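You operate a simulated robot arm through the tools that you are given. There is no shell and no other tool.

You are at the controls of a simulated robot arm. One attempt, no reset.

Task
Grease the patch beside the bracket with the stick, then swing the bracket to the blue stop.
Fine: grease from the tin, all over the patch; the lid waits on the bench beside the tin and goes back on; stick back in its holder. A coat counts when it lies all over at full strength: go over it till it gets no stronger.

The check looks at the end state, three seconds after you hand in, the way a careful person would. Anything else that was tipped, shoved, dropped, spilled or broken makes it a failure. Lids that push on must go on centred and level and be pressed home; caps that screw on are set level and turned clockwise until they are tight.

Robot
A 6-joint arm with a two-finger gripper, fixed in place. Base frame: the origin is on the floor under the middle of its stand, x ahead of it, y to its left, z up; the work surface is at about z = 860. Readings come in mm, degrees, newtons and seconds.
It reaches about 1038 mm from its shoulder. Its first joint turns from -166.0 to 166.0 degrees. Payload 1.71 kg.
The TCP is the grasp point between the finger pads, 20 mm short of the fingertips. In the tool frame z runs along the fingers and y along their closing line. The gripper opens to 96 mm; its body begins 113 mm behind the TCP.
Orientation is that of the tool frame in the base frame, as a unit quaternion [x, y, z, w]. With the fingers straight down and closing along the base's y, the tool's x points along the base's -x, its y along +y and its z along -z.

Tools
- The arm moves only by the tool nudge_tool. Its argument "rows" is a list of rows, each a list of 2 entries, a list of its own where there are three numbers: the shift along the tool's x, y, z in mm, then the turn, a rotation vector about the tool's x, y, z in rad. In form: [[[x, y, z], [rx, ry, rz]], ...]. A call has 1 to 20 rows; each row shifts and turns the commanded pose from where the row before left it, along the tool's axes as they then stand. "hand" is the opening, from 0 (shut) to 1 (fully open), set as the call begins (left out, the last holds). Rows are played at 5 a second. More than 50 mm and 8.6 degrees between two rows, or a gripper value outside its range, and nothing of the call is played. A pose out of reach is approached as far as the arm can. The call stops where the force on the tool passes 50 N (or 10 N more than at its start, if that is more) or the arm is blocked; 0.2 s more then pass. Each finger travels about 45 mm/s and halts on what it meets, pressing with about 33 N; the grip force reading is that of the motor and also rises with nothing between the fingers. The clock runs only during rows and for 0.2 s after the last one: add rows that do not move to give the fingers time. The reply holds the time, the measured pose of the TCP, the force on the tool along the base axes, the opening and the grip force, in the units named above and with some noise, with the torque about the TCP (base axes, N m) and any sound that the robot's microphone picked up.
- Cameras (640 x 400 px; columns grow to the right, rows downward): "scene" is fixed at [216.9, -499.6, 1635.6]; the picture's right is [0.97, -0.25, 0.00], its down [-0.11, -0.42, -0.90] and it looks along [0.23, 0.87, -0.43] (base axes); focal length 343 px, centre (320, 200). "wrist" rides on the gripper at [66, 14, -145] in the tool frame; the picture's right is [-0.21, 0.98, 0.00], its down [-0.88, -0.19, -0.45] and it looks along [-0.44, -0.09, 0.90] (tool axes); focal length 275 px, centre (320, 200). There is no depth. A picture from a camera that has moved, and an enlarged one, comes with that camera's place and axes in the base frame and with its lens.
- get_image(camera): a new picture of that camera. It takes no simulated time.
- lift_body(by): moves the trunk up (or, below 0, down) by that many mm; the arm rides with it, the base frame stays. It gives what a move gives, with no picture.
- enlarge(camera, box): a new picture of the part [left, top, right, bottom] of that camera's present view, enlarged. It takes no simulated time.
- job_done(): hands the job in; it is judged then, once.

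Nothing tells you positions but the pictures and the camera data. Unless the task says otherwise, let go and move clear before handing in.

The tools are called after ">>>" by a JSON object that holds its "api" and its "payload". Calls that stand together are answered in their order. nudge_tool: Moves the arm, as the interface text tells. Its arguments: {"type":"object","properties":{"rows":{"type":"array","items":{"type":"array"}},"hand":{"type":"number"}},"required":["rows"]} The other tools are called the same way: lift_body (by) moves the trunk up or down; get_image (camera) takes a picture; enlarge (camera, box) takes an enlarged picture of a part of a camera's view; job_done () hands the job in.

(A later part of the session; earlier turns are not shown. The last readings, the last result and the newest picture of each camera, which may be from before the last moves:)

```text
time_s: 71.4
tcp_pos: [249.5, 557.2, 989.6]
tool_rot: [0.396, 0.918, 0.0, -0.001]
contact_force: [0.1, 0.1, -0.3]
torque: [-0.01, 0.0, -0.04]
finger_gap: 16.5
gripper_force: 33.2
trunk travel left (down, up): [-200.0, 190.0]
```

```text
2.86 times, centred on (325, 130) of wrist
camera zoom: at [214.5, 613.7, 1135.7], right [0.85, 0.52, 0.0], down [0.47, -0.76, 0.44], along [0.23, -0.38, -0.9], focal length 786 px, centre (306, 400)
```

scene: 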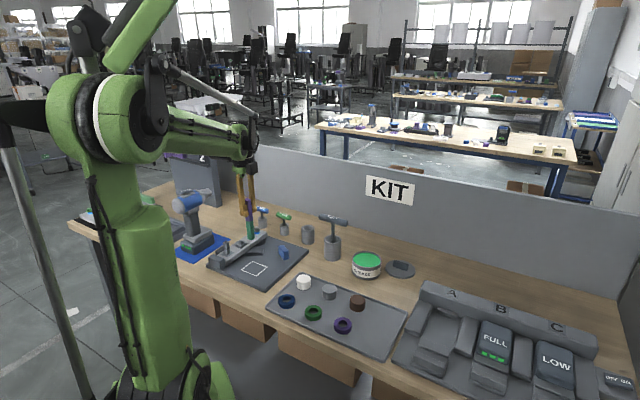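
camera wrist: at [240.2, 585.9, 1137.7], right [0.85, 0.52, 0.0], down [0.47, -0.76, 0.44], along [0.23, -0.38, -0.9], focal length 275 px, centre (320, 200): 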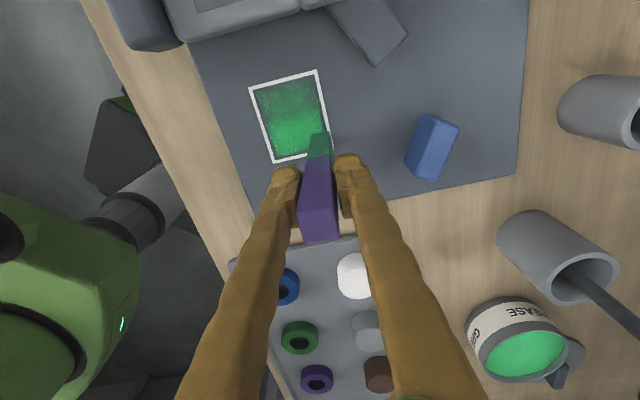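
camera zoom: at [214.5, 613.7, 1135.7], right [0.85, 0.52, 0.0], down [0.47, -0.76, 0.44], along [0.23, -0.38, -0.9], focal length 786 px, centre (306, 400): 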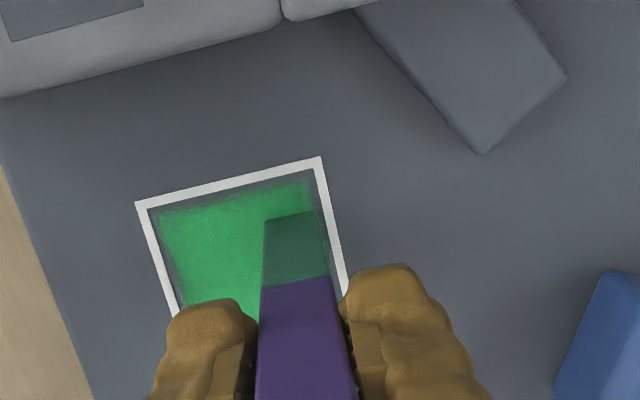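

The far half has turned bright too. I'll lift and back off to see the whole coat.

>>> {"api": "nudge_tool", "payload": {"rows": [[[0, 0, -15], [0, 0, 0]], [[-20, -5, -15], [0, 0, 0]], [[-30, -5, -10], [0, 0, 0]], [[-30, -5, 0], [0, 0, 0]], [[0, 0, 0], [0, 0, 0]]], "hand": 0}}

>>> {"api": "enlarge", "payload": {"camera": "wrist", "box": [250, 20, 400, 140]}}

>>> {"api": "enlarge", "payload": {"camera": "scene", "box": [235, 250, 289, 290]}}

```text
time_s: 72.6
tcp_pos: [292.6, 487.2, 1029.5]
tool_rot: [0.396, 0.918, 0.0, -0.001]
contact_force: [-1.4, -1.2, -0.9]
torque: [0.01, -0.01, -0.02]
finger_gap: 16.5
gripper_force: 32.8
trunk travel left (down, up): [-200.0, 190.0]
```

```text
3.33 times, centred on (325, 80) of wrist
camera zoom: at [257.6, 544.2, 1175.7], right [0.85, 0.52, 0.0], down [0.47, -0.76, 0.44], along [0.23, -0.38, -0.9], focal length 918 px, centre (303, 600)
```

zoom: 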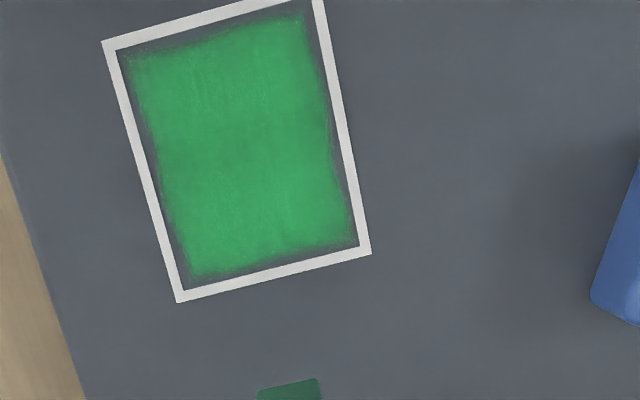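

```text
10.00 times, centred on (262, 270) of scene
camera zoom: at [216.9, -499.6, 1635.6], right [0.97, -0.25, 0.0], down [-0.11, -0.42, -0.9], along [0.23, 0.87, -0.43], focal length 3433 px, centre (900, -500)
```

zoom: 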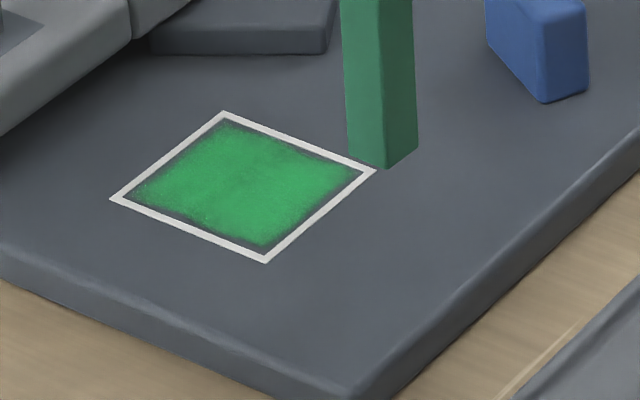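

The coat lies over the whole patch with a soft edge. I'll look at it at higher enlargement for weaker spots.

>>> {"api": "enlarge", "payload": {"camera": "wrist", "box": [270, 10, 370, 112]}}

>>> {"api": "enlarge", "payload": {"camera": "scene", "box": [242, 256, 276, 280]}}

```text
3.92 times, centred on (320, 61) of wrist
camera zoom: at [257.6, 544.2, 1175.7], right [0.85, 0.52, 0.0], down [0.47, -0.76, 0.44], along [0.23, -0.38, -0.9], focal length 1080 px, centre (320, 745)
```

zoom: 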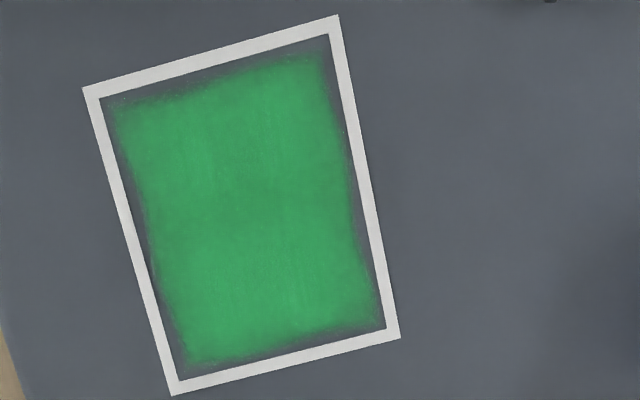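

```text
16.00 times, centred on (259, 268) of scene
camera zoom: at [216.9, -499.6, 1635.6], right [0.97, -0.25, 0.0], down [-0.11, -0.42, -0.9], along [0.23, 0.87, -0.43], focal length 5492 px, centre (1296, -888)
```

zoom: 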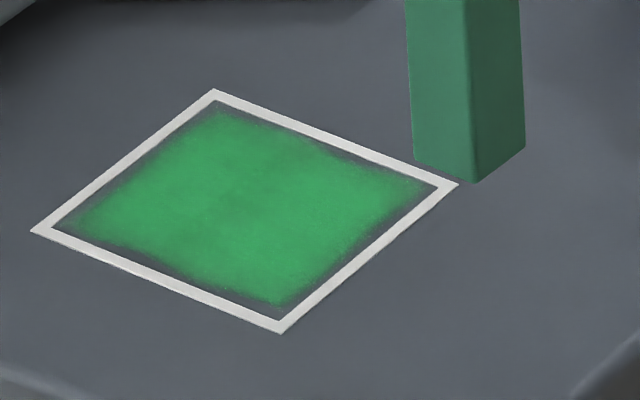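

The coat looks nearly even, with the edges a little soft. I'll go over it again, edges included, and compare, to be sure it gets no stronger.

>>> {"api": "nudge_tool", "payload": {"rows": [[[20, -12, 0], [0, 0, 0]], [[21, -12, 0], [0, 0, 0]], [[0, 0, 20], [0, 0, 0]], [[0, 0, 15], [0, 0, 0]], [[0, 0, 4], [0, 0, 0]], [[0, 0, 0], [0, 0, 0]]], "hand": 0}}

>>> {"api": "nudge_tool", "payload": {"rows": [[[0, 0, 0.7], [0, 0, 0]], [[0, 0, 0], [0, 0, 0]]], "hand": 0}}

>>> {"api": "nudge_tool", "payload": {"rows": [[[0, 0, 0.7], [0, 0, 0]], [[0, 0, 0], [0, 0, 0]]], "hand": 0}}

```text
time_s: 74.0
tcp_pos: [247.8, 501.9, 991.9]
tool_rot: [0.396, 0.918, 0.0, -0.001]
contact_force: [0.5, 0.8, -0.4]
torque: [0.02, -0.02, -0.02]
finger_gap: 16.6
gripper_force: 33.0
trunk travel left (down, up): [-200.0, 190.0]
```

```text
time_s: 74.6
tcp_pos: [246.9, 501.2, 990.6]
tool_rot: [0.396, 0.918, 0.001, -0.002]
contact_force: [0.5, 0.0, 0.1]
torque: [-0.03, 0.02, -0.01]
finger_gap: 16.5
gripper_force: 32.4
trunk travel left (down, up): [-200.0, 190.0]
```

```text
time_s: 75.2
tcp_pos: [247.7, 501.7, 990.3]
tool_rot: [0.395, 0.919, 0.0, 0.0]
contact_force: [0.2, 0.3, -0.3]
torque: [-0.01, 0.02, -0.01]
finger_gap: 16.3
gripper_force: 32.6
trunk travel left (down, up): [-200.0, 190.0]
```

>>> {"api": "nudge_tool", "payload": {"rows": [[[0, 0, 0.6], [0, 0, 0]], [[0, 0, 0], [0, 0, 0]]], "hand": 0}}

>>> {"api": "nudge_tool", "payload": {"rows": [[[0, 0, 0.6], [0, 0, 0]], [[0, 0, 0], [0, 0, 0]]], "hand": 0}}

```text
time_s: 75.8
tcp_pos: [248.4, 501.7, 989.5]
tool_rot: [0.395, 0.919, 0.0, -0.002]
contact_force: [-0.8, 0.4, 3.8]
torque: [0.04, 0.04, 0.04]
finger_gap: 16.3
gripper_force: 32.9
trunk travel left (down, up): [-200.0, 190.0]
```

```text
time_s: 76.4
tcp_pos: [247.1, 500.3, 989.8]
tool_rot: [0.396, 0.918, 0.0, -0.001]
contact_force: [-1.5, 1.0, 17.6]
torque: [0.11, 0.1, -0.01]
finger_gap: 16.5
gripper_force: 33.2
trunk travel left (down, up): [-200.0, 190.0]
```

Contact is at 17 N. I'll run along the edge lane and check the force at its end.

>>> {"api": "nudge_tool", "payload": {"rows": [[[0, -1.5, -0.1], [0, 0, 0]], [[8, 0, 0], [0, 0, 0]], [[8, 0, 0], [0, 0, 0]], [[8, 0, 0], [0, 0, 0]], [[8, 0, 0], [0, 0, 0]], [[8, 0, 0], [0, 0, 0]], [[8, 0, 0], [0, 0, 0]], [[4, 0, 0], [0, 0, 0]], [[0, 0, 0], [0, 0, 0]]], "hand": 0}}

>>> {"api": "enlarge", "payload": {"camera": "scene", "box": [242, 250, 284, 280]}}

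```text
time_s: 78.4
tcp_pos: [210.5, 537.9, 989.2]
tool_rot: [0.395, 0.919, 0.0, -0.001]
contact_force: [4.0, -3.5, 13.6]
torque: [-0.32, -0.31, 0.0]
finger_gap: 16.6
gripper_force: 32.6
trunk travel left (down, up): [-200.0, 190.0]
```

```text
13.33 times, centred on (263, 265) of scene
camera zoom: at [216.9, -499.6, 1635.6], right [0.97, -0.25, 0.0], down [-0.11, -0.42, -0.9], along [0.23, 0.87, -0.43], focal length 4577 px, centre (1080, -667)
```

zoom: 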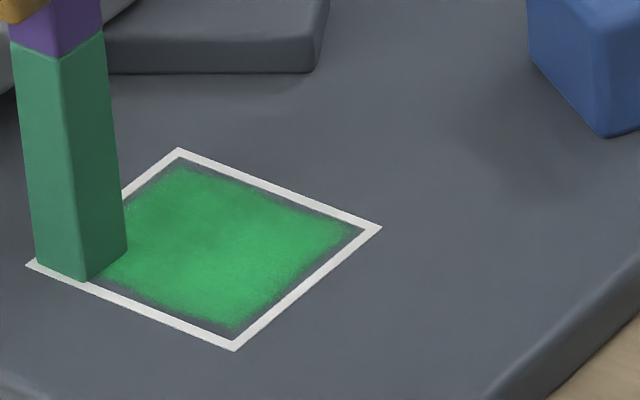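

Contact held along that lane. I'll carry on around the other edges and through the middle.

>>> {"api": "nudge_tool", "payload": {"rows": [[[0, 8, 0], [0, 0, 0]], [[0, 8, 0], [0, 0, 0]], [[0, 8, 0], [0, 0, 0]], [[0, 8, 0], [0, 0, 0]], [[0, 8, 0], [0, 0, 0]], [[0, 3, 0], [0, 0, 0]], [[0, 0, 0], [0, 0, 0]]], "hand": 0}}

>>> {"api": "nudge_tool", "payload": {"rows": [[[-8, 0, 0], [0, 0, 0]], [[-8, 0, 0], [0, 0, 0]], [[-8, 0, 0], [0, 0, 0]], [[-8, 0, 0], [0, 0, 0]], [[-8, 0, 0], [0, 0, 0]], [[-8, 0, 0], [0, 0, 0]], [[-4, 0, 0], [0, 0, 0]], [[0, 0, 0], [0, 0, 0]]], "hand": 0}}

>>> {"api": "enlarge", "payload": {"camera": "scene", "box": [242, 250, 284, 280]}}

```text
time_s: 80.0
tcp_pos: [241.1, 568.0, 988.7]
tool_rot: [0.395, 0.919, 0.0, -0.001]
contact_force: [-1.1, -1.2, 6.3]
torque: [-0.04, 0.16, -0.02]
finger_gap: 16.6
gripper_force: 33.1
trunk travel left (down, up): [-200.0, 190.0]
```

```text
time_s: 81.8
tcp_pos: [278.0, 530.4, 989.3]
tool_rot: [0.395, 0.919, 0.0, -0.001]
contact_force: [-0.3, 0.5, -0.6]
torque: [0.02, -0.02, -0.03]
finger_gap: 16.4
gripper_force: 32.4
trunk travel left (down, up): [-200.0, 190.0]
```

```text
13.33 times, centred on (263, 265) of scene
camera zoom: at [216.9, -499.6, 1635.6], right [0.97, -0.25, 0.0], down [-0.11, -0.42, -0.9], along [0.23, 0.87, -0.43], focal length 4577 px, centre (1080, -667)
```

zoom: 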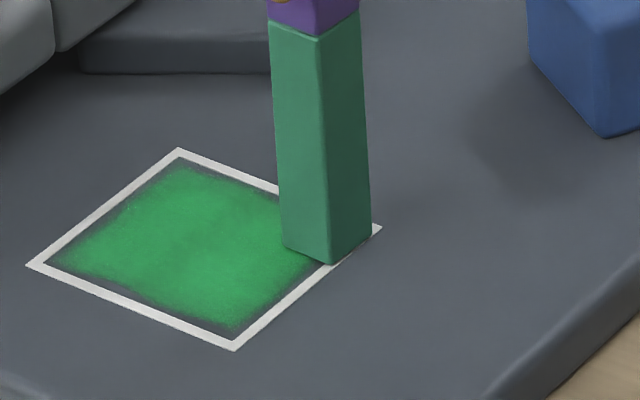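

>>> {"api": "nudge_tool", "payload": {"rows": [[[0, 0, 0.6], [0, 0, 0]], [[0, 0, 0], [0, 0, 0]]], "hand": 0}}

>>> {"api": "nudge_tool", "payload": {"rows": [[[0, 0, 0.4], [0, 0, 0]], [[0, 0, 0], [0, 0, 0]]], "hand": 0}}

```text
time_s: 82.4
tcp_pos: [277.0, 529.9, 989.7]
tool_rot: [0.395, 0.918, 0.001, -0.001]
contact_force: [-1.0, -0.2, 9.7]
torque: [0.02, -0.01, -0.02]
finger_gap: 16.4
gripper_force: 33.4
trunk travel left (down, up): [-200.0, 190.0]
```

```text
time_s: 83.0
tcp_pos: [278.1, 530.2, 989.5]
tool_rot: [0.396, 0.918, 0.0, 0.0]
contact_force: [-1.7, -0.5, 19.9]
torque: [0.08, 0.06, -0.03]
finger_gap: 16.6
gripper_force: 32.8
trunk travel left (down, up): [-200.0, 190.0]
```

The tip now presses at about 20 N. I'll go back along the lane that lost contact and then across the near side.

>>> {"api": "nudge_tool", "payload": {"rows": [[[8, 0, 0], [0, 0, 0]], [[8, 0, 0], [0, 0, 0]], [[8, 0, 0], [0, 0, 0]], [[8, 0, 0], [0, 0, 0]], [[8, 0, 0], [0, 0, 0]], [[8, 0, 0], [0, 0, 0]], [[4, 0, 0], [0, 0, 0]], [[0, 0, 0], [0, 0, 0]]], "hand": 0}}

>>> {"api": "nudge_tool", "payload": {"rows": [[[0, -8, 0.1], [0, 0, 0]], [[0, -8, 0], [0, 0, 0]], [[0, -8, 0.1], [0, 0, 0]], [[-8, 0, 0], [0, 0, 0]], [[-8, 0, 0.1], [0, 0, 0]], [[-8, 0, 0], [0, 0, 0]], [[-8, 0, 0.1], [0, 0, 0]], [[-8, 0, 0], [0, 0, 0]], [[-8, 0, 0.1], [0, 0, 0]], [[-4, 0, 0], [0, 0, 0]], [[0, 0, 0], [0, 0, 0]]], "hand": 0}}

```text
time_s: 84.8
tcp_pos: [241.2, 568.6, 988.0]
tool_rot: [0.396, 0.918, 0.0, -0.001]
contact_force: [0.6, 0.3, 4.8]
torque: [-0.09, -0.04, -0.03]
finger_gap: 16.7
gripper_force: 33.1
trunk travel left (down, up): [-200.0, 190.0]
```

```text
time_s: 87.2
tcp_pos: [259.8, 514.0, 987.4]
tool_rot: [0.395, 0.919, 0.0, 0.0]
contact_force: [-1.5, 2.7, 12.2]
torque: [0.2, 0.22, -0.01]
finger_gap: 16.8
gripper_force: 33.2
trunk travel left (down, up): [-200.0, 190.0]
```

Good contact at 12 N. I'll lift, back off and compare the coat with before.

>>> {"api": "nudge_tool", "payload": {"rows": [[[0, 0, -15], [0, 0, 0]], [[-15, 10, -15], [0, 0, 0]], [[-15, 0, -12], [0, 0, 0]], [[-15, 0, 0], [0, 0, 0]], [[0, 0, 0], [0, 0, 0]]], "hand": 0}}

>>> {"api": "enlarge", "payload": {"camera": "wrist", "box": [250, 10, 370, 130]}}

>>> {"api": "enlarge", "payload": {"camera": "scene", "box": [242, 256, 276, 280]}}

```text
time_s: 88.4
tcp_pos: [298.4, 487.9, 1029.8]
tool_rot: [0.395, 0.918, 0.0, -0.001]
contact_force: [1.0, 0.3, 0.2]
torque: [0.0, 0.02, -0.06]
finger_gap: 16.4
gripper_force: 33.0
trunk travel left (down, up): [-200.0, 190.0]
```

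```text
3.33 times, centred on (310, 70) of wrist
camera zoom: at [263.1, 544.3, 1174.8], right [0.85, 0.52, 0.0], down [0.47, -0.76, 0.44], along [0.23, -0.38, -0.9], focal length 918 px, centre (353, 633)
```

zoom: 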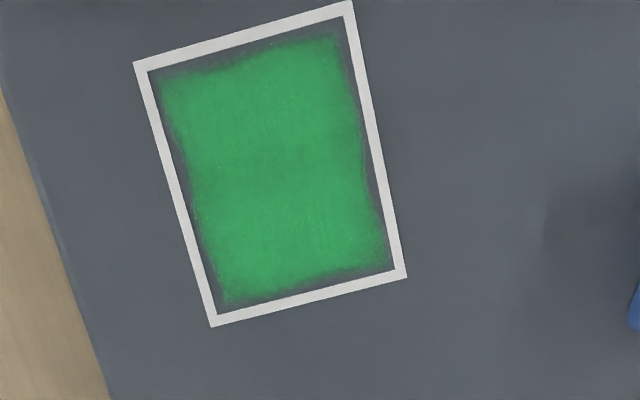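

```text
16.00 times, centred on (259, 268) of scene
camera zoom: at [216.9, -499.6, 1635.6], right [0.97, -0.25, 0.0], down [-0.11, -0.42, -0.9], along [0.23, 0.87, -0.43], focal length 5492 px, centre (1296, -888)
```

zoom: 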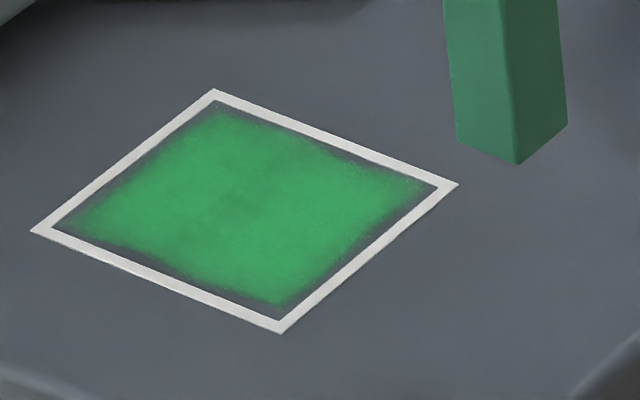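

The outline of the coat looks the same as before, which suggests it is full. To be sure the stick was not simply running dry, I'll dip it once more and go over the patch again.

>>> {"api": "nudge_tool", "payload": {"rows": [[[0, 0, -45], [0, 0, 0]], [[0, 0, -45], [0, 0, 0]], [[-33.2, 26.4, 0], [0, 0, 0]], [[-33.2, 26.4, 0], [0, 0, 0]], [[-33.2, 26.4, 0], [0, 0, 0]], [[-33.2, 26.4, 0], [0, 0, 0]], [[-33.2, 26.4, 0], [0, 0, 0]], [[-33.2, 26.4, 0], [0, 0, 0]], [[-33.2, 26.4, 0], [0, 0, 0]], [[-33.2, 26.4, 0], [0, 0, 0]], [[0, 0, 40], [0, 0, 0]], [[0, 0, 35], [0, 0, 0]], [[0, 0, 0], [0, 0, 0]], [[0, 0, 0], [0, 0, 0]]], "hand": 0}}

>>> {"api": "enlarge", "payload": {"camera": "scene", "box": [332, 200, 416, 290]}}

>>> {"api": "get_image", "payload": {"camera": "wrist"}}

```text
time_s: 91.4
tcp_pos: [634.8, 440.9, 1043.9]
tool_rot: [0.395, 0.919, 0.001, -0.001]
contact_force: [-0.2, -0.2, -0.4]
torque: [0.01, 0.0, -0.04]
finger_gap: 16.5
gripper_force: 32.9
trunk travel left (down, up): [-200.0, 190.0]
```

```text
4.44 times, centred on (374, 245) of scene
camera zoom: at [216.9, -499.6, 1635.6], right [0.97, -0.25, 0.0], down [-0.11, -0.42, -0.9], along [0.23, 0.87, -0.43], focal length 1526 px, centre (80, 0)
```

zoom: 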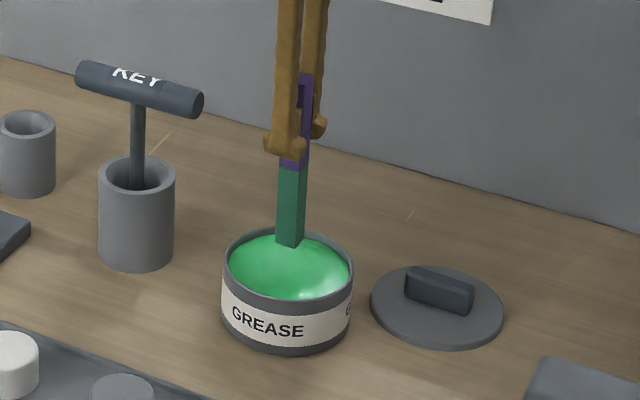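

```text
taken
camera wrist: at [599.4, 497.0, 1188.8], right [0.85, 0.52, 0.0], down [0.47, -0.76, 0.44], along [0.23, -0.38, -0.9], focal length 275 px, centre (320, 200)
```

wrist: 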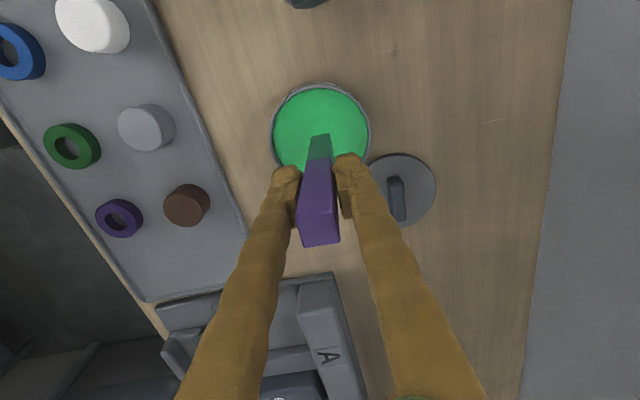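

The stick looks a shade darker now, so a fresh dip is worthwhile. I'll lower it slowly into the grease.

>>> {"api": "nudge_tool", "payload": {"rows": [[[0, 0, 10], [0, 0, 0]], [[0, 0, 8], [0, 0, 0]], [[0, 0, 3], [0, 0, 0]], [[0, 0, 0], [0, 0, 0]]], "hand": 0}}

>>> {"api": "nudge_tool", "payload": {"rows": [[[0, 0, 1], [0, 0, 0]], [[0, 0, 0], [0, 0, 0]]], "hand": 0}}

>>> {"api": "nudge_tool", "payload": {"rows": [[[0, 0, 1], [0, 0, 0]], [[0, 0, 0], [0, 0, 0]]], "hand": 0}}

>>> {"api": "enlarge", "payload": {"camera": "scene", "box": [332, 200, 416, 290]}}

```text
time_s: 92.4
tcp_pos: [633.6, 441.2, 1022.2]
tool_rot: [0.395, 0.919, 0.001, 0.0]
contact_force: [-0.7, -0.3, -0.7]
torque: [0.02, 0.01, 0.02]
finger_gap: 16.4
gripper_force: 32.8
trunk travel left (down, up): [-200.0, 190.0]
```

```text
time_s: 93.0
tcp_pos: [634.0, 440.9, 1021.9]
tool_rot: [0.396, 0.918, 0.0, 0.0]
contact_force: [0.2, -0.2, -1.0]
torque: [0.02, 0.02, 0.01]
finger_gap: 16.5
gripper_force: 33.3
trunk travel left (down, up): [-200.0, 190.0]
```

```text
time_s: 93.6
tcp_pos: [633.3, 439.5, 1020.7]
tool_rot: [0.395, 0.919, 0.0, 0.0]
contact_force: [0.2, 0.4, -1.0]
torque: [0.02, 0.02, -0.01]
finger_gap: 16.4
gripper_force: 32.6
trunk travel left (down, up): [-200.0, 190.0]
```

```text
4.44 times, centred on (374, 245) of scene
camera zoom: at [216.9, -499.6, 1635.6], right [0.97, -0.25, 0.0], down [-0.11, -0.42, -0.9], along [0.23, 0.87, -0.43], focal length 1526 px, centre (80, 0)
```

zoom: 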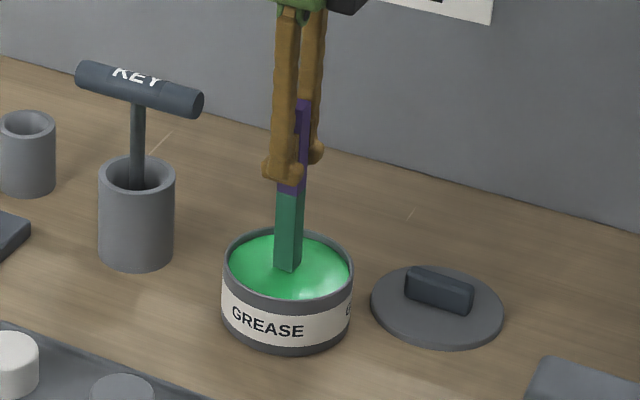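

>>> {"api": "nudge_tool", "payload": {"rows": [[[0, 0, 1], [0, 0, 0]], [[0, 0, 0], [0, 0, 0]]], "hand": 0}}

>>> {"api": "nudge_tool", "payload": {"rows": [[[0, 0, 0.6], [0, 0, 0]], [[0, 0, 0], [0, 0, 0]]], "hand": 0}}

>>> {"api": "nudge_tool", "payload": {"rows": [[[0, 0, 0.6], [0, 0, 0]], [[0, 0, 0], [0, 0, 0]]], "hand": 0}}

>>> {"api": "enlarge", "payload": {"camera": "scene", "box": [332, 200, 416, 290]}}

```text
time_s: 94.2
tcp_pos: [634.7, 440.0, 1020.6]
tool_rot: [0.396, 0.918, 0.0, 0.0]
contact_force: [0.7, 0.6, -0.8]
torque: [0.0, 0.03, 0.0]
finger_gap: 16.4
gripper_force: 32.9
trunk travel left (down, up): [-200.0, 190.0]
```

```text
time_s: 94.8
tcp_pos: [633.9, 439.8, 1019.8]
tool_rot: [0.396, 0.918, -0.001, 0.0]
contact_force: [0.0, 0.6, 4.5]
torque: [0.11, 0.05, -0.01]
finger_gap: 16.3
gripper_force: 33.2
trunk travel left (down, up): [-200.0, 190.0]
```

```text
time_s: 95.4
tcp_pos: [634.1, 440.9, 1020.0]
tool_rot: [0.395, 0.919, 0.001, 0.0]
contact_force: [1.0, 1.5, 12.5]
torque: [0.14, 0.03, 0.04]
finger_gap: 16.2
gripper_force: 33.8
trunk travel left (down, up): [-200.0, 190.0]
```

```text
4.44 times, centred on (374, 245) of scene
camera zoom: at [216.9, -499.6, 1635.6], right [0.97, -0.25, 0.0], down [-0.11, -0.42, -0.9], along [0.23, 0.87, -0.43], focal length 1526 px, centre (80, 0)
```

zoom: 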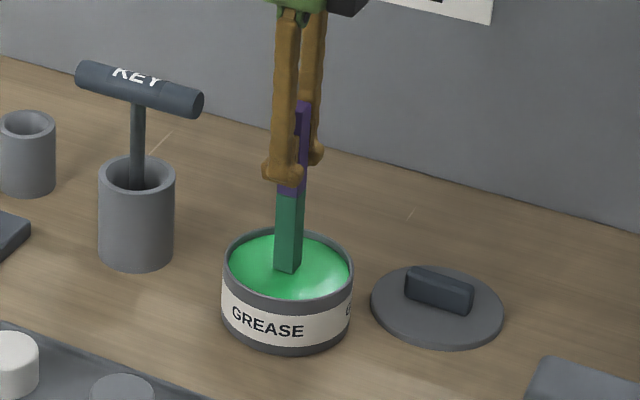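

The tip touched the grease at 12 N. I'll lift, carry it back over the patch's near corner and come down close to the plate.

>>> {"api": "nudge_tool", "payload": {"rows": [[[0, 0, -15], [0, 0, 0]], [[0, 0, -40], [0, 0, 0]], [[0, 0, -45], [0, 0, 0]], [[34.4, -26.6, 0], [0, 0, 0]], [[34.4, -26.6, 0], [0, 0, 0]], [[34.4, -26.6, 0], [0, 0, 0]], [[34.4, -26.6, 0], [0, 0, 0]], [[34.4, -26.6, 0], [0, 0, 0]], [[34.4, -26.6, 0], [0, 0, 0]], [[34.4, -26.6, 0], [0, 0, 0]], [[34.4, -26.6, 0], [0, 0, 0]], [[34.4, -26.6, 0], [0, 0, 0]], [[0, 0, 45], [0, 0, 0]], [[0, 0, 45], [0, 0, 0]], [[0, 0, 30], [0, 0, 0]], [[0, 0, 0], [0, 0, 0]], [[0, 0, 0], [0, 0, 0]]], "hand": 0}}

>>> {"api": "enlarge", "payload": {"camera": "scene", "box": [226, 230, 298, 295]}}

```text
time_s: 99.0
tcp_pos: [247.1, 499.8, 998.2]
tool_rot: [0.396, 0.918, 0.0, 0.0]
contact_force: [0.3, -1.5, 0.4]
torque: [0.04, -0.01, -0.02]
finger_gap: 16.5
gripper_force: 33.5
trunk travel left (down, up): [-200.0, 190.0]
```

```text
6.15 times, centred on (262, 262) of scene
camera zoom: at [216.9, -499.6, 1635.6], right [0.97, -0.25, 0.0], down [-0.11, -0.42, -0.9], along [0.23, 0.87, -0.43], focal length 2112 px, centre (677, -185)
```

zoom: 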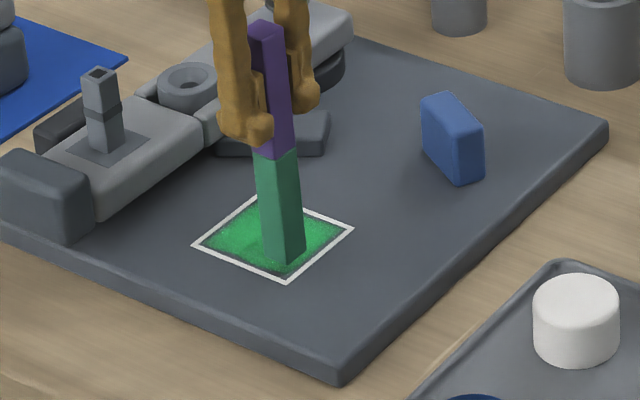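

The coated tip is about 10 mm above the near corner. I'll come down and find contact again.

>>> {"api": "nudge_tool", "payload": {"rows": [[[0, 0, 5], [0, 0, 0]], [[0, 0, 3], [0, 0, 0]], [[0, 0, 1], [0, 0, 0]], [[0, 0, 0], [0, 0, 0]]], "hand": 0}}

>>> {"api": "nudge_tool", "payload": {"rows": [[[0, 0, 0.7], [0, 0, 0]], [[0, 0, 0], [0, 0, 0]]], "hand": 0}}

>>> {"api": "nudge_tool", "payload": {"rows": [[[0, 0, 0.7], [0, 0, 0]], [[0, 0, 0], [0, 0, 0]]], "hand": 0}}

```text
time_s: 100.0
tcp_pos: [247.5, 499.6, 989.0]
tool_rot: [0.395, 0.919, 0.0, -0.001]
contact_force: [0.0, -0.6, 0.1]
torque: [0.04, 0.03, 0.01]
finger_gap: 16.4
gripper_force: 32.9
trunk travel left (down, up): [-200.0, 190.0]
```

```text
time_s: 100.6
tcp_pos: [248.3, 500.5, 989.1]
tool_rot: [0.396, 0.918, 0.0, -0.001]
contact_force: [-0.7, 0.4, -1.0]
torque: [0.0, 0.0, -0.01]
finger_gap: 16.5
gripper_force: 33.4
trunk travel left (down, up): [-200.0, 190.0]
```

```text
time_s: 101.2
tcp_pos: [247.2, 501.1, 988.0]
tool_rot: [0.395, 0.918, 0.0, -0.001]
contact_force: [-0.2, -0.6, -0.3]
torque: [0.0, 0.0, 0.01]
finger_gap: 16.3
gripper_force: 32.9
trunk travel left (down, up): [-200.0, 190.0]
```

>>> {"api": "nudge_tool", "payload": {"rows": [[[0, 0, 0.6], [0, 0, 0]], [[0, 0, 0], [0, 0, 0]]], "hand": 0}}

>>> {"api": "nudge_tool", "payload": {"rows": [[[0, 0, 0.5], [0, 0, 0]], [[0, 0, 0], [0, 0, 0]]], "hand": 0}}

```text
time_s: 101.8
tcp_pos: [247.6, 500.1, 988.3]
tool_rot: [0.395, 0.919, 0.0, -0.001]
contact_force: [0.6, -0.6, 1.1]
torque: [0.02, 0.01, 0.02]
finger_gap: 16.5
gripper_force: 33.4
trunk travel left (down, up): [-200.0, 190.0]
```

```text
time_s: 102.4
tcp_pos: [248.6, 500.5, 986.8]
tool_rot: [0.396, 0.918, -0.001, -0.001]
contact_force: [0.6, 1.0, 8.7]
torque: [0.05, 0.08, 0.02]
finger_gap: 16.6
gripper_force: 33.1
trunk travel left (down, up): [-200.0, 190.0]
```

Contact is at about 9 N. I'll go over the patch again lane by lane, feeding in a trace of pressure.

>>> {"api": "nudge_tool", "payload": {"rows": [[[0, -1, 0.2], [0, 0, 0]], [[8, 0, 0.05], [0, 0, 0]], [[8, 0, 0.05], [0, 0, 0]], [[8, 0, 0.05], [0, 0, 0]], [[8, 0, 0.05], [0, 0, 0]], [[8, 0, 0.05], [0, 0, 0]], [[8, 0, 0.05], [0, 0, 0]], [[4, 0, 0], [0, 0, 0]], [[0, 10, 0], [0, 0, 0]], [[-8, 0, 0], [0, 0, 0]], [[-8, 0, 0], [0, 0, 0]], [[-8, 0, 0], [0, 0, 0]], [[-8, 0, 0], [0, 0, 0]], [[-8, 0, 0], [0, 0, 0]], [[-8, 0, 0], [0, 0, 0]], [[-4, 0, 0], [0, 0, 0]]], "hand": 0}}

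>>> {"api": "nudge_tool", "payload": {"rows": [[[0, 10, 0.1], [0, 0, 0]], [[8, 0, 0.05], [0, 0, 0]], [[8, 0, 0.05], [0, 0, 0]], [[8, 0, 0.05], [0, 0, 0]], [[8, 0, 0.05], [0, 0, 0]], [[8, 0, 0.05], [0, 0, 0]], [[8, 0, 0.05], [0, 0, 0]], [[4, 0, 0], [0, 0, 0]], [[0, 0, 0], [0, 0, 0]]], "hand": 0}}

```text
time_s: 105.8
tcp_pos: [253.8, 505.9, 987.0]
tool_rot: [0.396, 0.918, 0.0, -0.001]
contact_force: [-1.2, 1.5, 9.8]
torque: [0.27, 0.18, 0.03]
finger_gap: 16.3
gripper_force: 32.8
trunk travel left (down, up): [-200.0, 190.0]
```

```text
time_s: 107.8
tcp_pos: [225.1, 551.1, 985.7]
tool_rot: [0.396, 0.918, 0.0, -0.001]
contact_force: [0.9, -2.2, 9.4]
torque: [-0.15, -0.07, -0.01]
finger_gap: 16.2
gripper_force: 32.9
trunk travel left (down, up): [-200.0, 190.0]
```

Contact stays near 10 N. I'll do the remaining lanes on the other side.

>>> {"api": "nudge_tool", "payload": {"rows": [[[0, 10, 0.1], [0, 0, 0]], [[-8, 0, 0], [0, 0, 0]], [[-8, 0, 0], [0, 0, 0]], [[-8, 0, 0], [0, 0, 0]], [[-8, 0, 0], [0, 0, 0]], [[-8, 0, 0], [0, 0, 0]], [[-8, 0, 0], [0, 0, 0]], [[-4, 0, 0], [0, 0, 0]], [[0, 0, 0], [0, 0, 0]]], "hand": 0}}

>>> {"api": "nudge_tool", "payload": {"rows": [[[0, 11, 0.2], [0, 0, 0]], [[8, 0, 0.05], [0, 0, 0]], [[8, 0, 0.05], [0, 0, 0]], [[8, 0, 0.05], [0, 0, 0]], [[8, 0, 0.05], [0, 0, 0]], [[8, 0, 0.05], [0, 0, 0]], [[8, 0, 0.05], [0, 0, 0]], [[4, 0, 0], [0, 0, 0]], [[0, 0, 0], [0, 0, 0]]], "hand": 0}}

>>> {"api": "enlarge", "payload": {"camera": "scene", "box": [242, 250, 284, 280]}}

```text
time_s: 109.8
tcp_pos: [269.1, 519.3, 985.1]
tool_rot: [0.396, 0.918, 0.0, 0.0]
contact_force: [-0.9, 0.8, 5.7]
torque: [0.06, 0.11, -0.01]
finger_gap: 16.4
gripper_force: 33.7
trunk travel left (down, up): [-200.0, 190.0]
```

```text
time_s: 111.8
tcp_pos: [240.5, 565.4, 984.5]
tool_rot: [0.396, 0.918, 0.001, 0.0]
contact_force: [2.3, -2.2, 9.7]
torque: [-0.15, -0.14, 0.0]
finger_gap: 16.4
gripper_force: 32.7
trunk travel left (down, up): [-200.0, 190.0]
```

```text
13.33 times, centred on (263, 265) of scene
camera zoom: at [216.9, -499.6, 1635.6], right [0.97, -0.25, 0.0], down [-0.11, -0.42, -0.9], along [0.23, 0.87, -0.43], focal length 4577 px, centre (1080, -667)
```

zoom: 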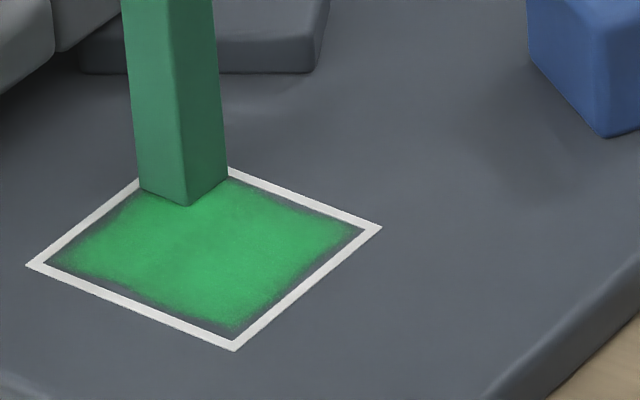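

I'll finish with strokes across the far and near edges, then lift and look.

>>> {"api": "nudge_tool", "payload": {"rows": [[[0, -8, 0.1], [0, 0, 0]], [[0, -8, 0.05], [0, 0, 0]], [[0, -8, 0.05], [0, 0, 0]], [[0, -8, 0.05], [0, 0, 0]], [[0, -8, 0.05], [0, 0, 0]], [[-10, 0, 0], [0, 0, 0]], [[-10, 0, 0], [0, 0, 0]], [[-10, 0, 0], [0, 0, 0]], [[-10, 0, 0], [0, 0, 0]], [[-10, 0, 0], [0, 0, 0]], [[0, 8, 0.1], [0, 0, 0]], [[0, 8, 0.05], [0, 0, 0]], [[0, 8, 0.05], [0, 0, 0]], [[0, 8, 0.05], [0, 0, 0]], [[0, 8, 0.05], [0, 0, 0]], [[0, 0, 0], [0, 0, 0]]], "hand": 0}}

>>> {"api": "nudge_tool", "payload": {"rows": [[[0, 0, -15], [0, 0, 0]], [[-15, -10, -15], [0, 0, 0]], [[-15, -5, -12], [0, 0, 0]], [[-15, 0, 0], [0, 0, 0]], [[0, 0, 0], [0, 0, 0]]], "hand": 0}}

>>> {"api": "enlarge", "payload": {"camera": "scene", "box": [242, 256, 276, 280]}}

>>> {"api": "get_image", "payload": {"camera": "wrist"}}

```text
time_s: 115.2
tcp_pos: [275.4, 529.2, 982.8]
tool_rot: [0.396, 0.918, 0.0, -0.001]
contact_force: [-1.8, -0.5, 7.6]
torque: [-0.03, 0.1, -0.02]
finger_gap: 16.6
gripper_force: 33.1
trunk travel left (down, up): [-200.0, 190.0]
```

```text
time_s: 116.4
tcp_pos: [295.8, 485.3, 1025.3]
tool_rot: [0.396, 0.918, 0.0, -0.001]
contact_force: [0.7, 0.3, -0.8]
torque: [0.01, 0.01, 0.04]
finger_gap: 16.5
gripper_force: 33.7
trunk travel left (down, up): [-200.0, 190.0]
```

```text
16.00 times, centred on (259, 268) of scene
camera zoom: at [216.9, -499.6, 1635.6], right [0.97, -0.25, 0.0], down [-0.11, -0.42, -0.9], along [0.23, 0.87, -0.43], focal length 5492 px, centre (1296, -888)
```

zoom: 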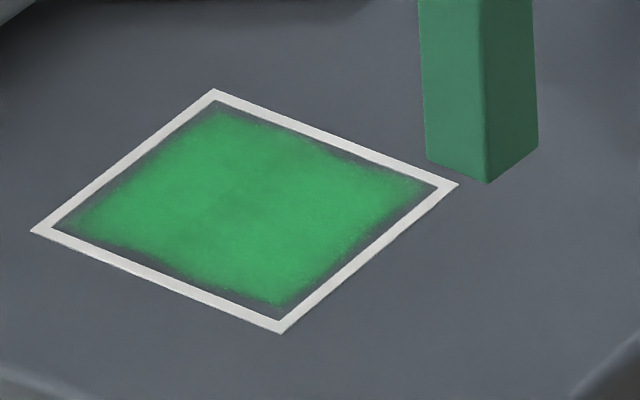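

```text
taken
camera wrist: at [260.4, 542.6, 1171.0], right [0.85, 0.52, 0.0], down [0.47, -0.76, 0.44], along [0.23, -0.38, -0.9], focal length 275 px, centre (320, 200)
```

wrist: 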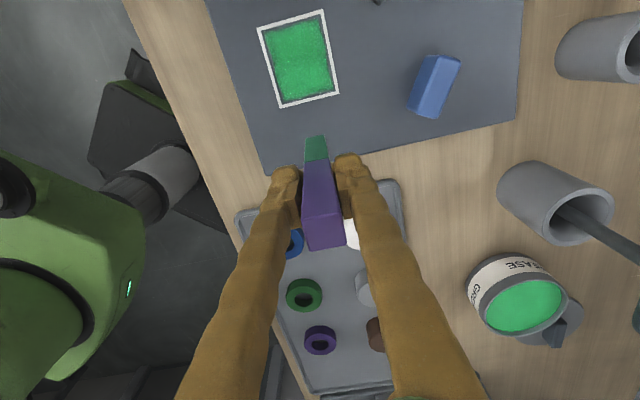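

The coat's colour and edge are unchanged after the fresh dip and a full second going-over, so I take it to be at full strength. Next the stick goes back in its holder; I'll check first how it now sits in the grip.

>>> {"api": "enlarge", "payload": {"camera": "wrist", "box": [270, 120, 370, 260]}}

>>> {"api": "enlarge", "payload": {"camera": "scene", "box": [240, 180, 312, 290]}}

```text
2.86 times, centred on (320, 190) of wrist
camera zoom: at [260.4, 542.6, 1171.0], right [0.85, 0.52, 0.0], down [0.47, -0.76, 0.44], along [0.23, -0.38, -0.9], focal length 786 px, centre (320, 229)
```

zoom: 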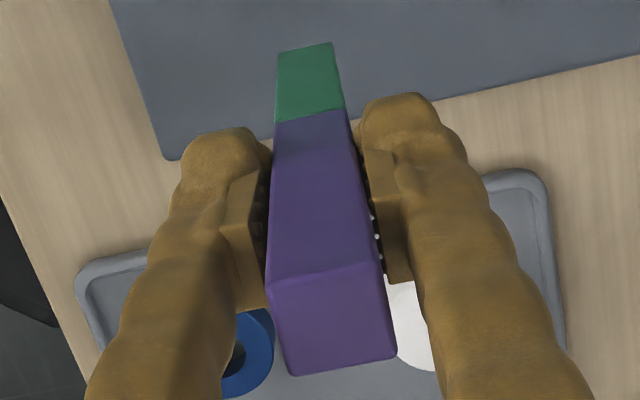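

```text
3.64 times, centred on (276, 235) of scene
camera zoom: at [216.9, -499.6, 1635.6], right [0.97, -0.25, 0.0], down [-0.11, -0.42, -0.9], along [0.23, 0.87, -0.43], focal length 1248 px, centre (480, 73)
```

zoom: 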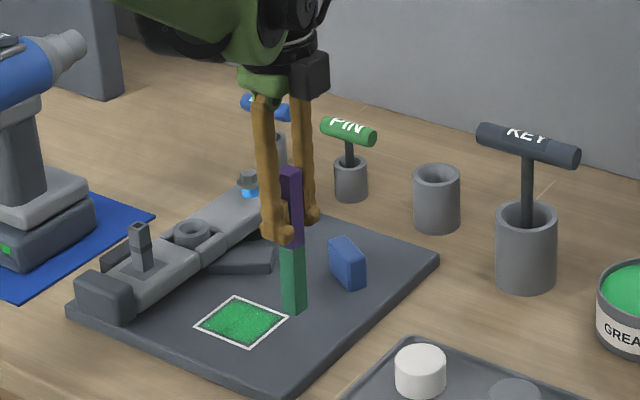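

The stick has slid up about 10 mm and leans slightly, its tip about 3.7 mm towards the tool's -y side. The holder is roomy enough, so I'll allow for that and carry the stick over the holder, high.

>>> {"api": "nudge_tool", "payload": {"rows": [[[0, 0, -45], [0, 0, 0]], [[0, 0, -45], [0, 0, 0]], [[0, 0, -20], [0, 0, 0]], [[3.5, 39.2, 0], [0, 0, 0]], [[3.5, 39.2, 0], [0, 0, 0]], [[3.5, 39.2, 0], [0, 0, 0]], [[3.5, 39.2, 0], [0, 0, 0]], [[3.5, 39.2, 0], [0, 0, 0]], [[3.5, 39.2, 0], [0, 0, 0]], [[3.5, 39.2, 0], [0, 0, 0]], [[0, 0, 0], [0, 0, 0]], [[0, 0, 0], [0, 0, 0]]], "hand": 0}}

>>> {"api": "get_image", "payload": {"camera": "wrist"}}

>>> {"api": "enlarge", "payload": {"camera": "wrist", "box": [270, 70, 370, 170]}}

>>> {"api": "enlarge", "payload": {"camera": "scene", "box": [260, 150, 356, 260]}}

```text
time_s: 119.0
tcp_pos: [478.2, 693.5, 1136.0]
tool_rot: [0.396, 0.918, 0.0, 0.0]
contact_force: [-1.0, 0.3, -0.1]
torque: [0.0, -0.03, -0.01]
finger_gap: 16.7
gripper_force: 33.0
trunk travel left (down, up): [-200.0, 190.0]
```

```text
taken
camera wrist: at [443.2, 749.5, 1280.8], right [0.85, 0.52, 0.0], down [0.47, -0.76, 0.44], along [0.23, -0.38, -0.9], focal length 275 px, centre (320, 200)
```

wrist: 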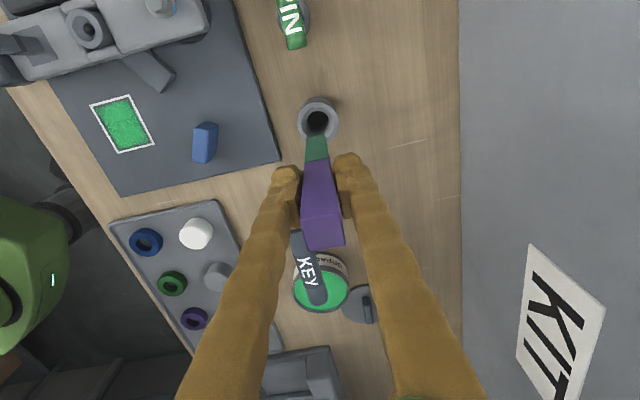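

```text
4.00 times, centred on (320, 120) of wrist
camera zoom: at [443.2, 749.5, 1280.8], right [0.85, 0.52, 0.0], down [0.47, -0.76, 0.44], along [0.23, -0.38, -0.9], focal length 1101 px, centre (320, 520)
```

zoom: 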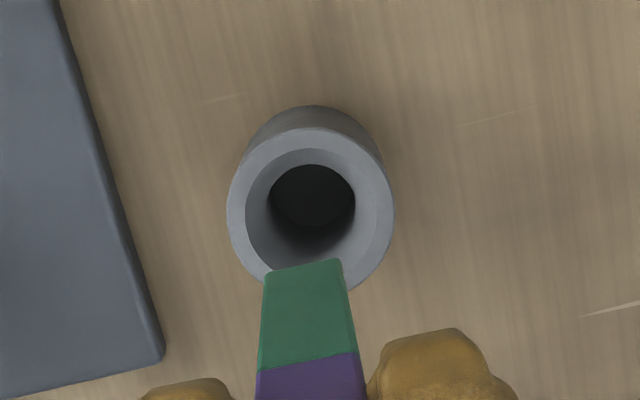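

```text
3.64 times, centred on (308, 205) of scene
camera zoom: at [216.9, -499.6, 1635.6], right [0.97, -0.25, 0.0], down [-0.11, -0.42, -0.9], along [0.23, 0.87, -0.43], focal length 1248 px, centre (364, 182)
```

zoom: 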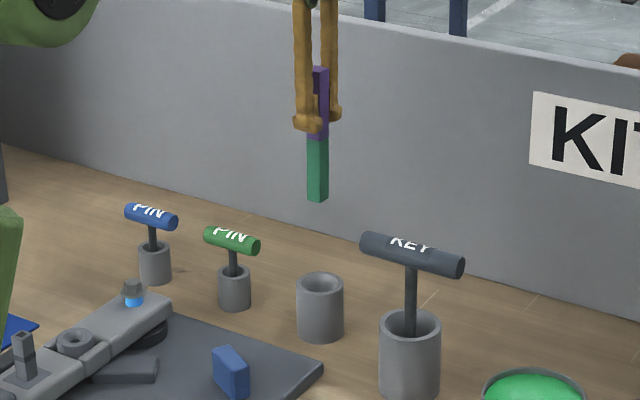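

The holder's mouth is centred near (475.2, 690.6) and the tip is within 2 mm of that line. I'll shift by (1.8, -0.8) and lower to just above the mouth.

>>> {"api": "nudge_tool", "payload": {"rows": [[[1.8, -0.8, 0], [0, 0, 0]], [[0, 0, 35], [0, 0, 0]], [[0, 0, 35], [0, 0, 0]], [[0, 0, 20], [0, 0, 0]], [[0, 0, 0], [0, 0, 0]], [[0, 0, 0], [0, 0, 0]]], "hand": 0}}

>>> {"api": "enlarge", "payload": {"camera": "wrist", "box": [270, 90, 370, 190]}}

>>> {"api": "enlarge", "payload": {"camera": "scene", "box": [284, 190, 332, 250]}}

```text
time_s: 120.4
tcp_pos: [477.5, 693.9, 1045.8]
tool_rot: [0.396, 0.918, 0.0, 0.0]
contact_force: [0.2, 0.5, 0.0]
torque: [0.0, 0.01, 0.04]
finger_gap: 16.4
gripper_force: 33.1
trunk travel left (down, up): [-200.0, 190.0]
```

```text
4.00 times, centred on (320, 140) of wrist
camera zoom: at [441.5, 750.1, 1190.9], right [0.85, 0.52, 0.0], down [0.47, -0.76, 0.44], along [0.23, -0.38, -0.9], focal length 1101 px, centre (320, 440)
```

zoom: 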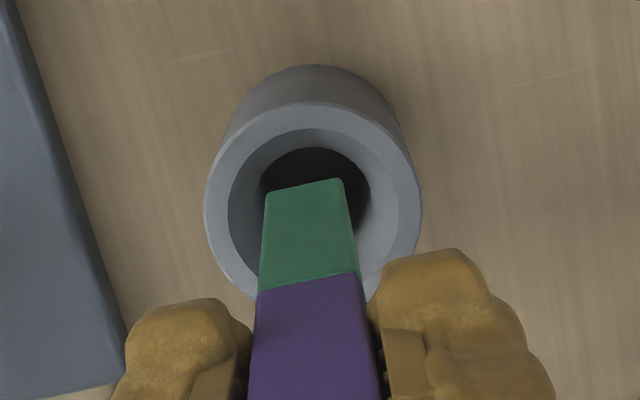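

```text
6.67 times, centred on (308, 220) of scene
camera zoom: at [216.9, -499.6, 1635.6], right [0.97, -0.25, 0.0], down [-0.11, -0.42, -0.9], along [0.23, 0.87, -0.43], focal length 2288 px, centre (400, 67)
```

zoom: 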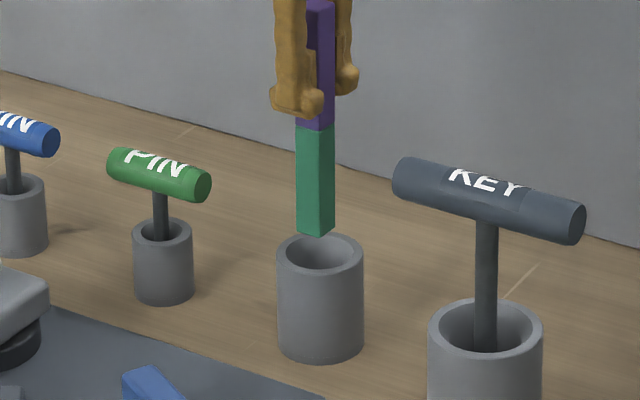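

The tip is centred over the mouth within a millimetre. I'll lower it into the holder.

>>> {"api": "nudge_tool", "payload": {"rows": [[[1, 0.5, 5], [0, 0, 0]], [[0, 0, 10], [0, 0, 0]], [[0, 0, 12], [0, 0, 0]], [[0, 0, 12], [0, 0, 0]], [[0, 0, 12], [0, 0, 0]], [[0, 0, 0], [0, 0, 0]]], "hand": 0}}

>>> {"api": "enlarge", "payload": {"camera": "scene", "box": [284, 190, 332, 250]}}

```text
time_s: 121.8
tcp_pos: [476.4, 693.3, 993.9]
tool_rot: [0.395, 0.919, 0.0, 0.0]
contact_force: [6.1, -8.1, 1.7]
torque: [-0.76, -0.65, 0.01]
finger_gap: 16.4
gripper_force: 33.1
trunk travel left (down, up): [-200.0, 190.0]
```

```text
6.67 times, centred on (308, 220) of scene
camera zoom: at [216.9, -499.6, 1635.6], right [0.97, -0.25, 0.0], down [-0.11, -0.42, -0.9], along [0.23, 0.87, -0.43], focal length 2288 px, centre (400, 67)
```

zoom: 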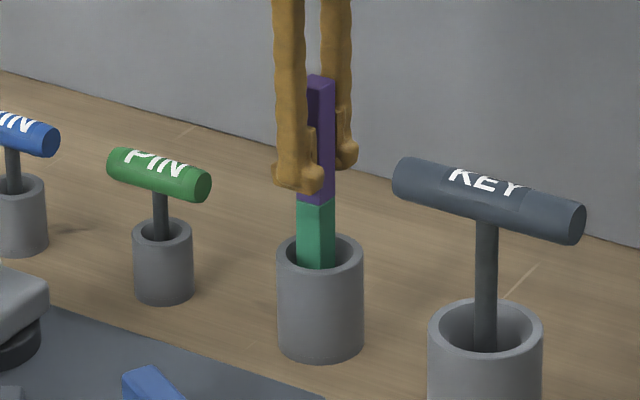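

The holder wall pushes the stick along the tool's -x, about 10 N. I'll give way by a millimetre and a half before going lower.

>>> {"api": "nudge_tool", "payload": {"rows": [[[-1.5, 0, 0], [0, 0, 0]], [[0, 0, 0], [0, 0, 0]]], "hand": 0}}

```text
time_s: 122.4
tcp_pos: [476.5, 694.6, 994.4]
tool_rot: [0.395, 0.919, 0.001, -0.001]
contact_force: [1.3, -4.3, -0.5]
torque: [-0.26, -0.05, 0.01]
finger_gap: 16.7
gripper_force: 32.5
trunk travel left (down, up): [-200.0, 190.0]
```

>>> {"api": "nudge_tool", "payload": {"rows": [[[-1.5, -0.7, 0], [0, 0, 0]], [[0, 0, 0], [0, 0, 0]]], "hand": 0}}

>>> {"api": "nudge_tool", "payload": {"rows": [[[0, 0, 4], [0, 0, 0]], [[0, 0, 4], [0, 0, 0]], [[0, 0, 0], [0, 0, 0]]], "hand": 0}}

```text
time_s: 123.0
tcp_pos: [477.2, 692.1, 995.0]
tool_rot: [0.395, 0.919, 0.0, -0.002]
contact_force: [-0.9, 0.0, -1.3]
torque: [0.02, 0.0, 0.0]
finger_gap: 16.4
gripper_force: 32.8
trunk travel left (down, up): [-200.0, 190.0]
```

```text
time_s: 123.8
tcp_pos: [477.9, 691.9, 986.7]
tool_rot: [0.395, 0.919, 0.0, 0.0]
contact_force: [0.7, 0.0, -0.4]
torque: [-0.01, 0.01, 0.02]
finger_gap: 16.5
gripper_force: 33.3
trunk travel left (down, up): [-200.0, 190.0]
```

The stick is free of the wall now and going down without side force. I'll lower it in small steps until it stands on the bottom.

>>> {"api": "nudge_tool", "payload": {"rows": [[[0, 0, 3], [0, 0, 0]], [[0, 0, 3], [0, 0, 0]], [[0, 0, 0], [0, 0, 0]]], "hand": 0}}

>>> {"api": "nudge_tool", "payload": {"rows": [[[0, 0, 2], [0, 0, 0]], [[0, 0, 0], [0, 0, 0]]], "hand": 0}}

>>> {"api": "nudge_tool", "payload": {"rows": [[[0, 0, 1.5], [0, 0, 0]], [[0, 0, 0], [0, 0, 0]]], "hand": 0}}

>>> {"api": "enlarge", "payload": {"camera": "scene", "box": [284, 190, 332, 250]}}

```text
time_s: 124.6
tcp_pos: [477.6, 691.7, 981.7]
tool_rot: [0.396, 0.918, 0.0, 0.001]
contact_force: [-0.3, 0.6, 0.5]
torque: [0.0, 0.03, 0.0]
finger_gap: 16.7
gripper_force: 33.1
trunk travel left (down, up): [-200.0, 190.0]
```

```text
time_s: 125.2
tcp_pos: [477.7, 693.1, 979.2]
tool_rot: [0.396, 0.918, 0.0, 0.001]
contact_force: [-0.6, 0.2, -0.5]
torque: [-0.01, 0.02, 0.01]
finger_gap: 16.8
gripper_force: 33.2
trunk travel left (down, up): [-200.0, 190.0]
```

```text
time_s: 125.8
tcp_pos: [477.1, 692.2, 977.4]
tool_rot: [0.396, 0.918, -0.001, 0.0]
contact_force: [1.1, 0.0, 0.1]
torque: [0.0, -0.02, 0.0]
finger_gap: 16.7
gripper_force: 33.0
trunk travel left (down, up): [-200.0, 190.0]
```

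```text
6.67 times, centred on (308, 220) of scene
camera zoom: at [216.9, -499.6, 1635.6], right [0.97, -0.25, 0.0], down [-0.11, -0.42, -0.9], along [0.23, 0.87, -0.43], focal length 2288 px, centre (400, 67)
```

zoom: 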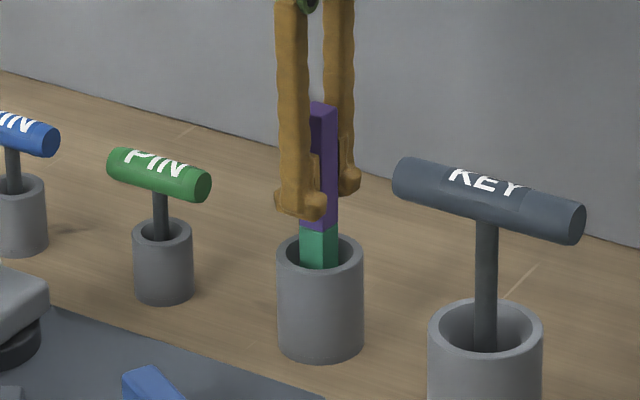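

By comparison with the first pictures, the stick still stands about 9 mm too high. I'll go on down in small steps.

>>> {"api": "nudge_tool", "payload": {"rows": [[[0, 0, 2], [0, 0, 0]], [[0, 0, 2], [0, 0, 0]], [[0, 0, 0], [0, 0, 0]]], "hand": 0}}

>>> {"api": "nudge_tool", "payload": {"rows": [[[0, 0, 2], [0, 0, 0]], [[0, 0, 0], [0, 0, 0]]], "hand": 0}}

>>> {"api": "nudge_tool", "payload": {"rows": [[[0, 0, 1.5], [0, 0, 0]], [[0, 0, 0], [0, 0, 0]]], "hand": 0}}

```text
time_s: 126.6
tcp_pos: [476.8, 693.5, 974.2]
tool_rot: [0.395, 0.919, -0.001, 0.0]
contact_force: [-0.1, -0.8, 0.1]
torque: [0.0, 0.02, 0.0]
finger_gap: 16.3
gripper_force: 33.3
trunk travel left (down, up): [-200.0, 190.0]
```

```text
time_s: 127.2
tcp_pos: [477.1, 692.3, 971.0]
tool_rot: [0.396, 0.918, 0.0, 0.0]
contact_force: [0.2, 0.7, -0.6]
torque: [0.0, 0.0, -0.01]
finger_gap: 16.7
gripper_force: 32.8
trunk travel left (down, up): [-200.0, 190.0]
```

```text
time_s: 127.8
tcp_pos: [475.3, 692.4, 970.5]
tool_rot: [0.395, 0.919, 0.001, -0.001]
contact_force: [0.0, -0.2, 12.4]
torque: [0.06, 0.08, 0.0]
finger_gap: 16.5
gripper_force: 33.1
trunk travel left (down, up): [-200.0, 190.0]
```

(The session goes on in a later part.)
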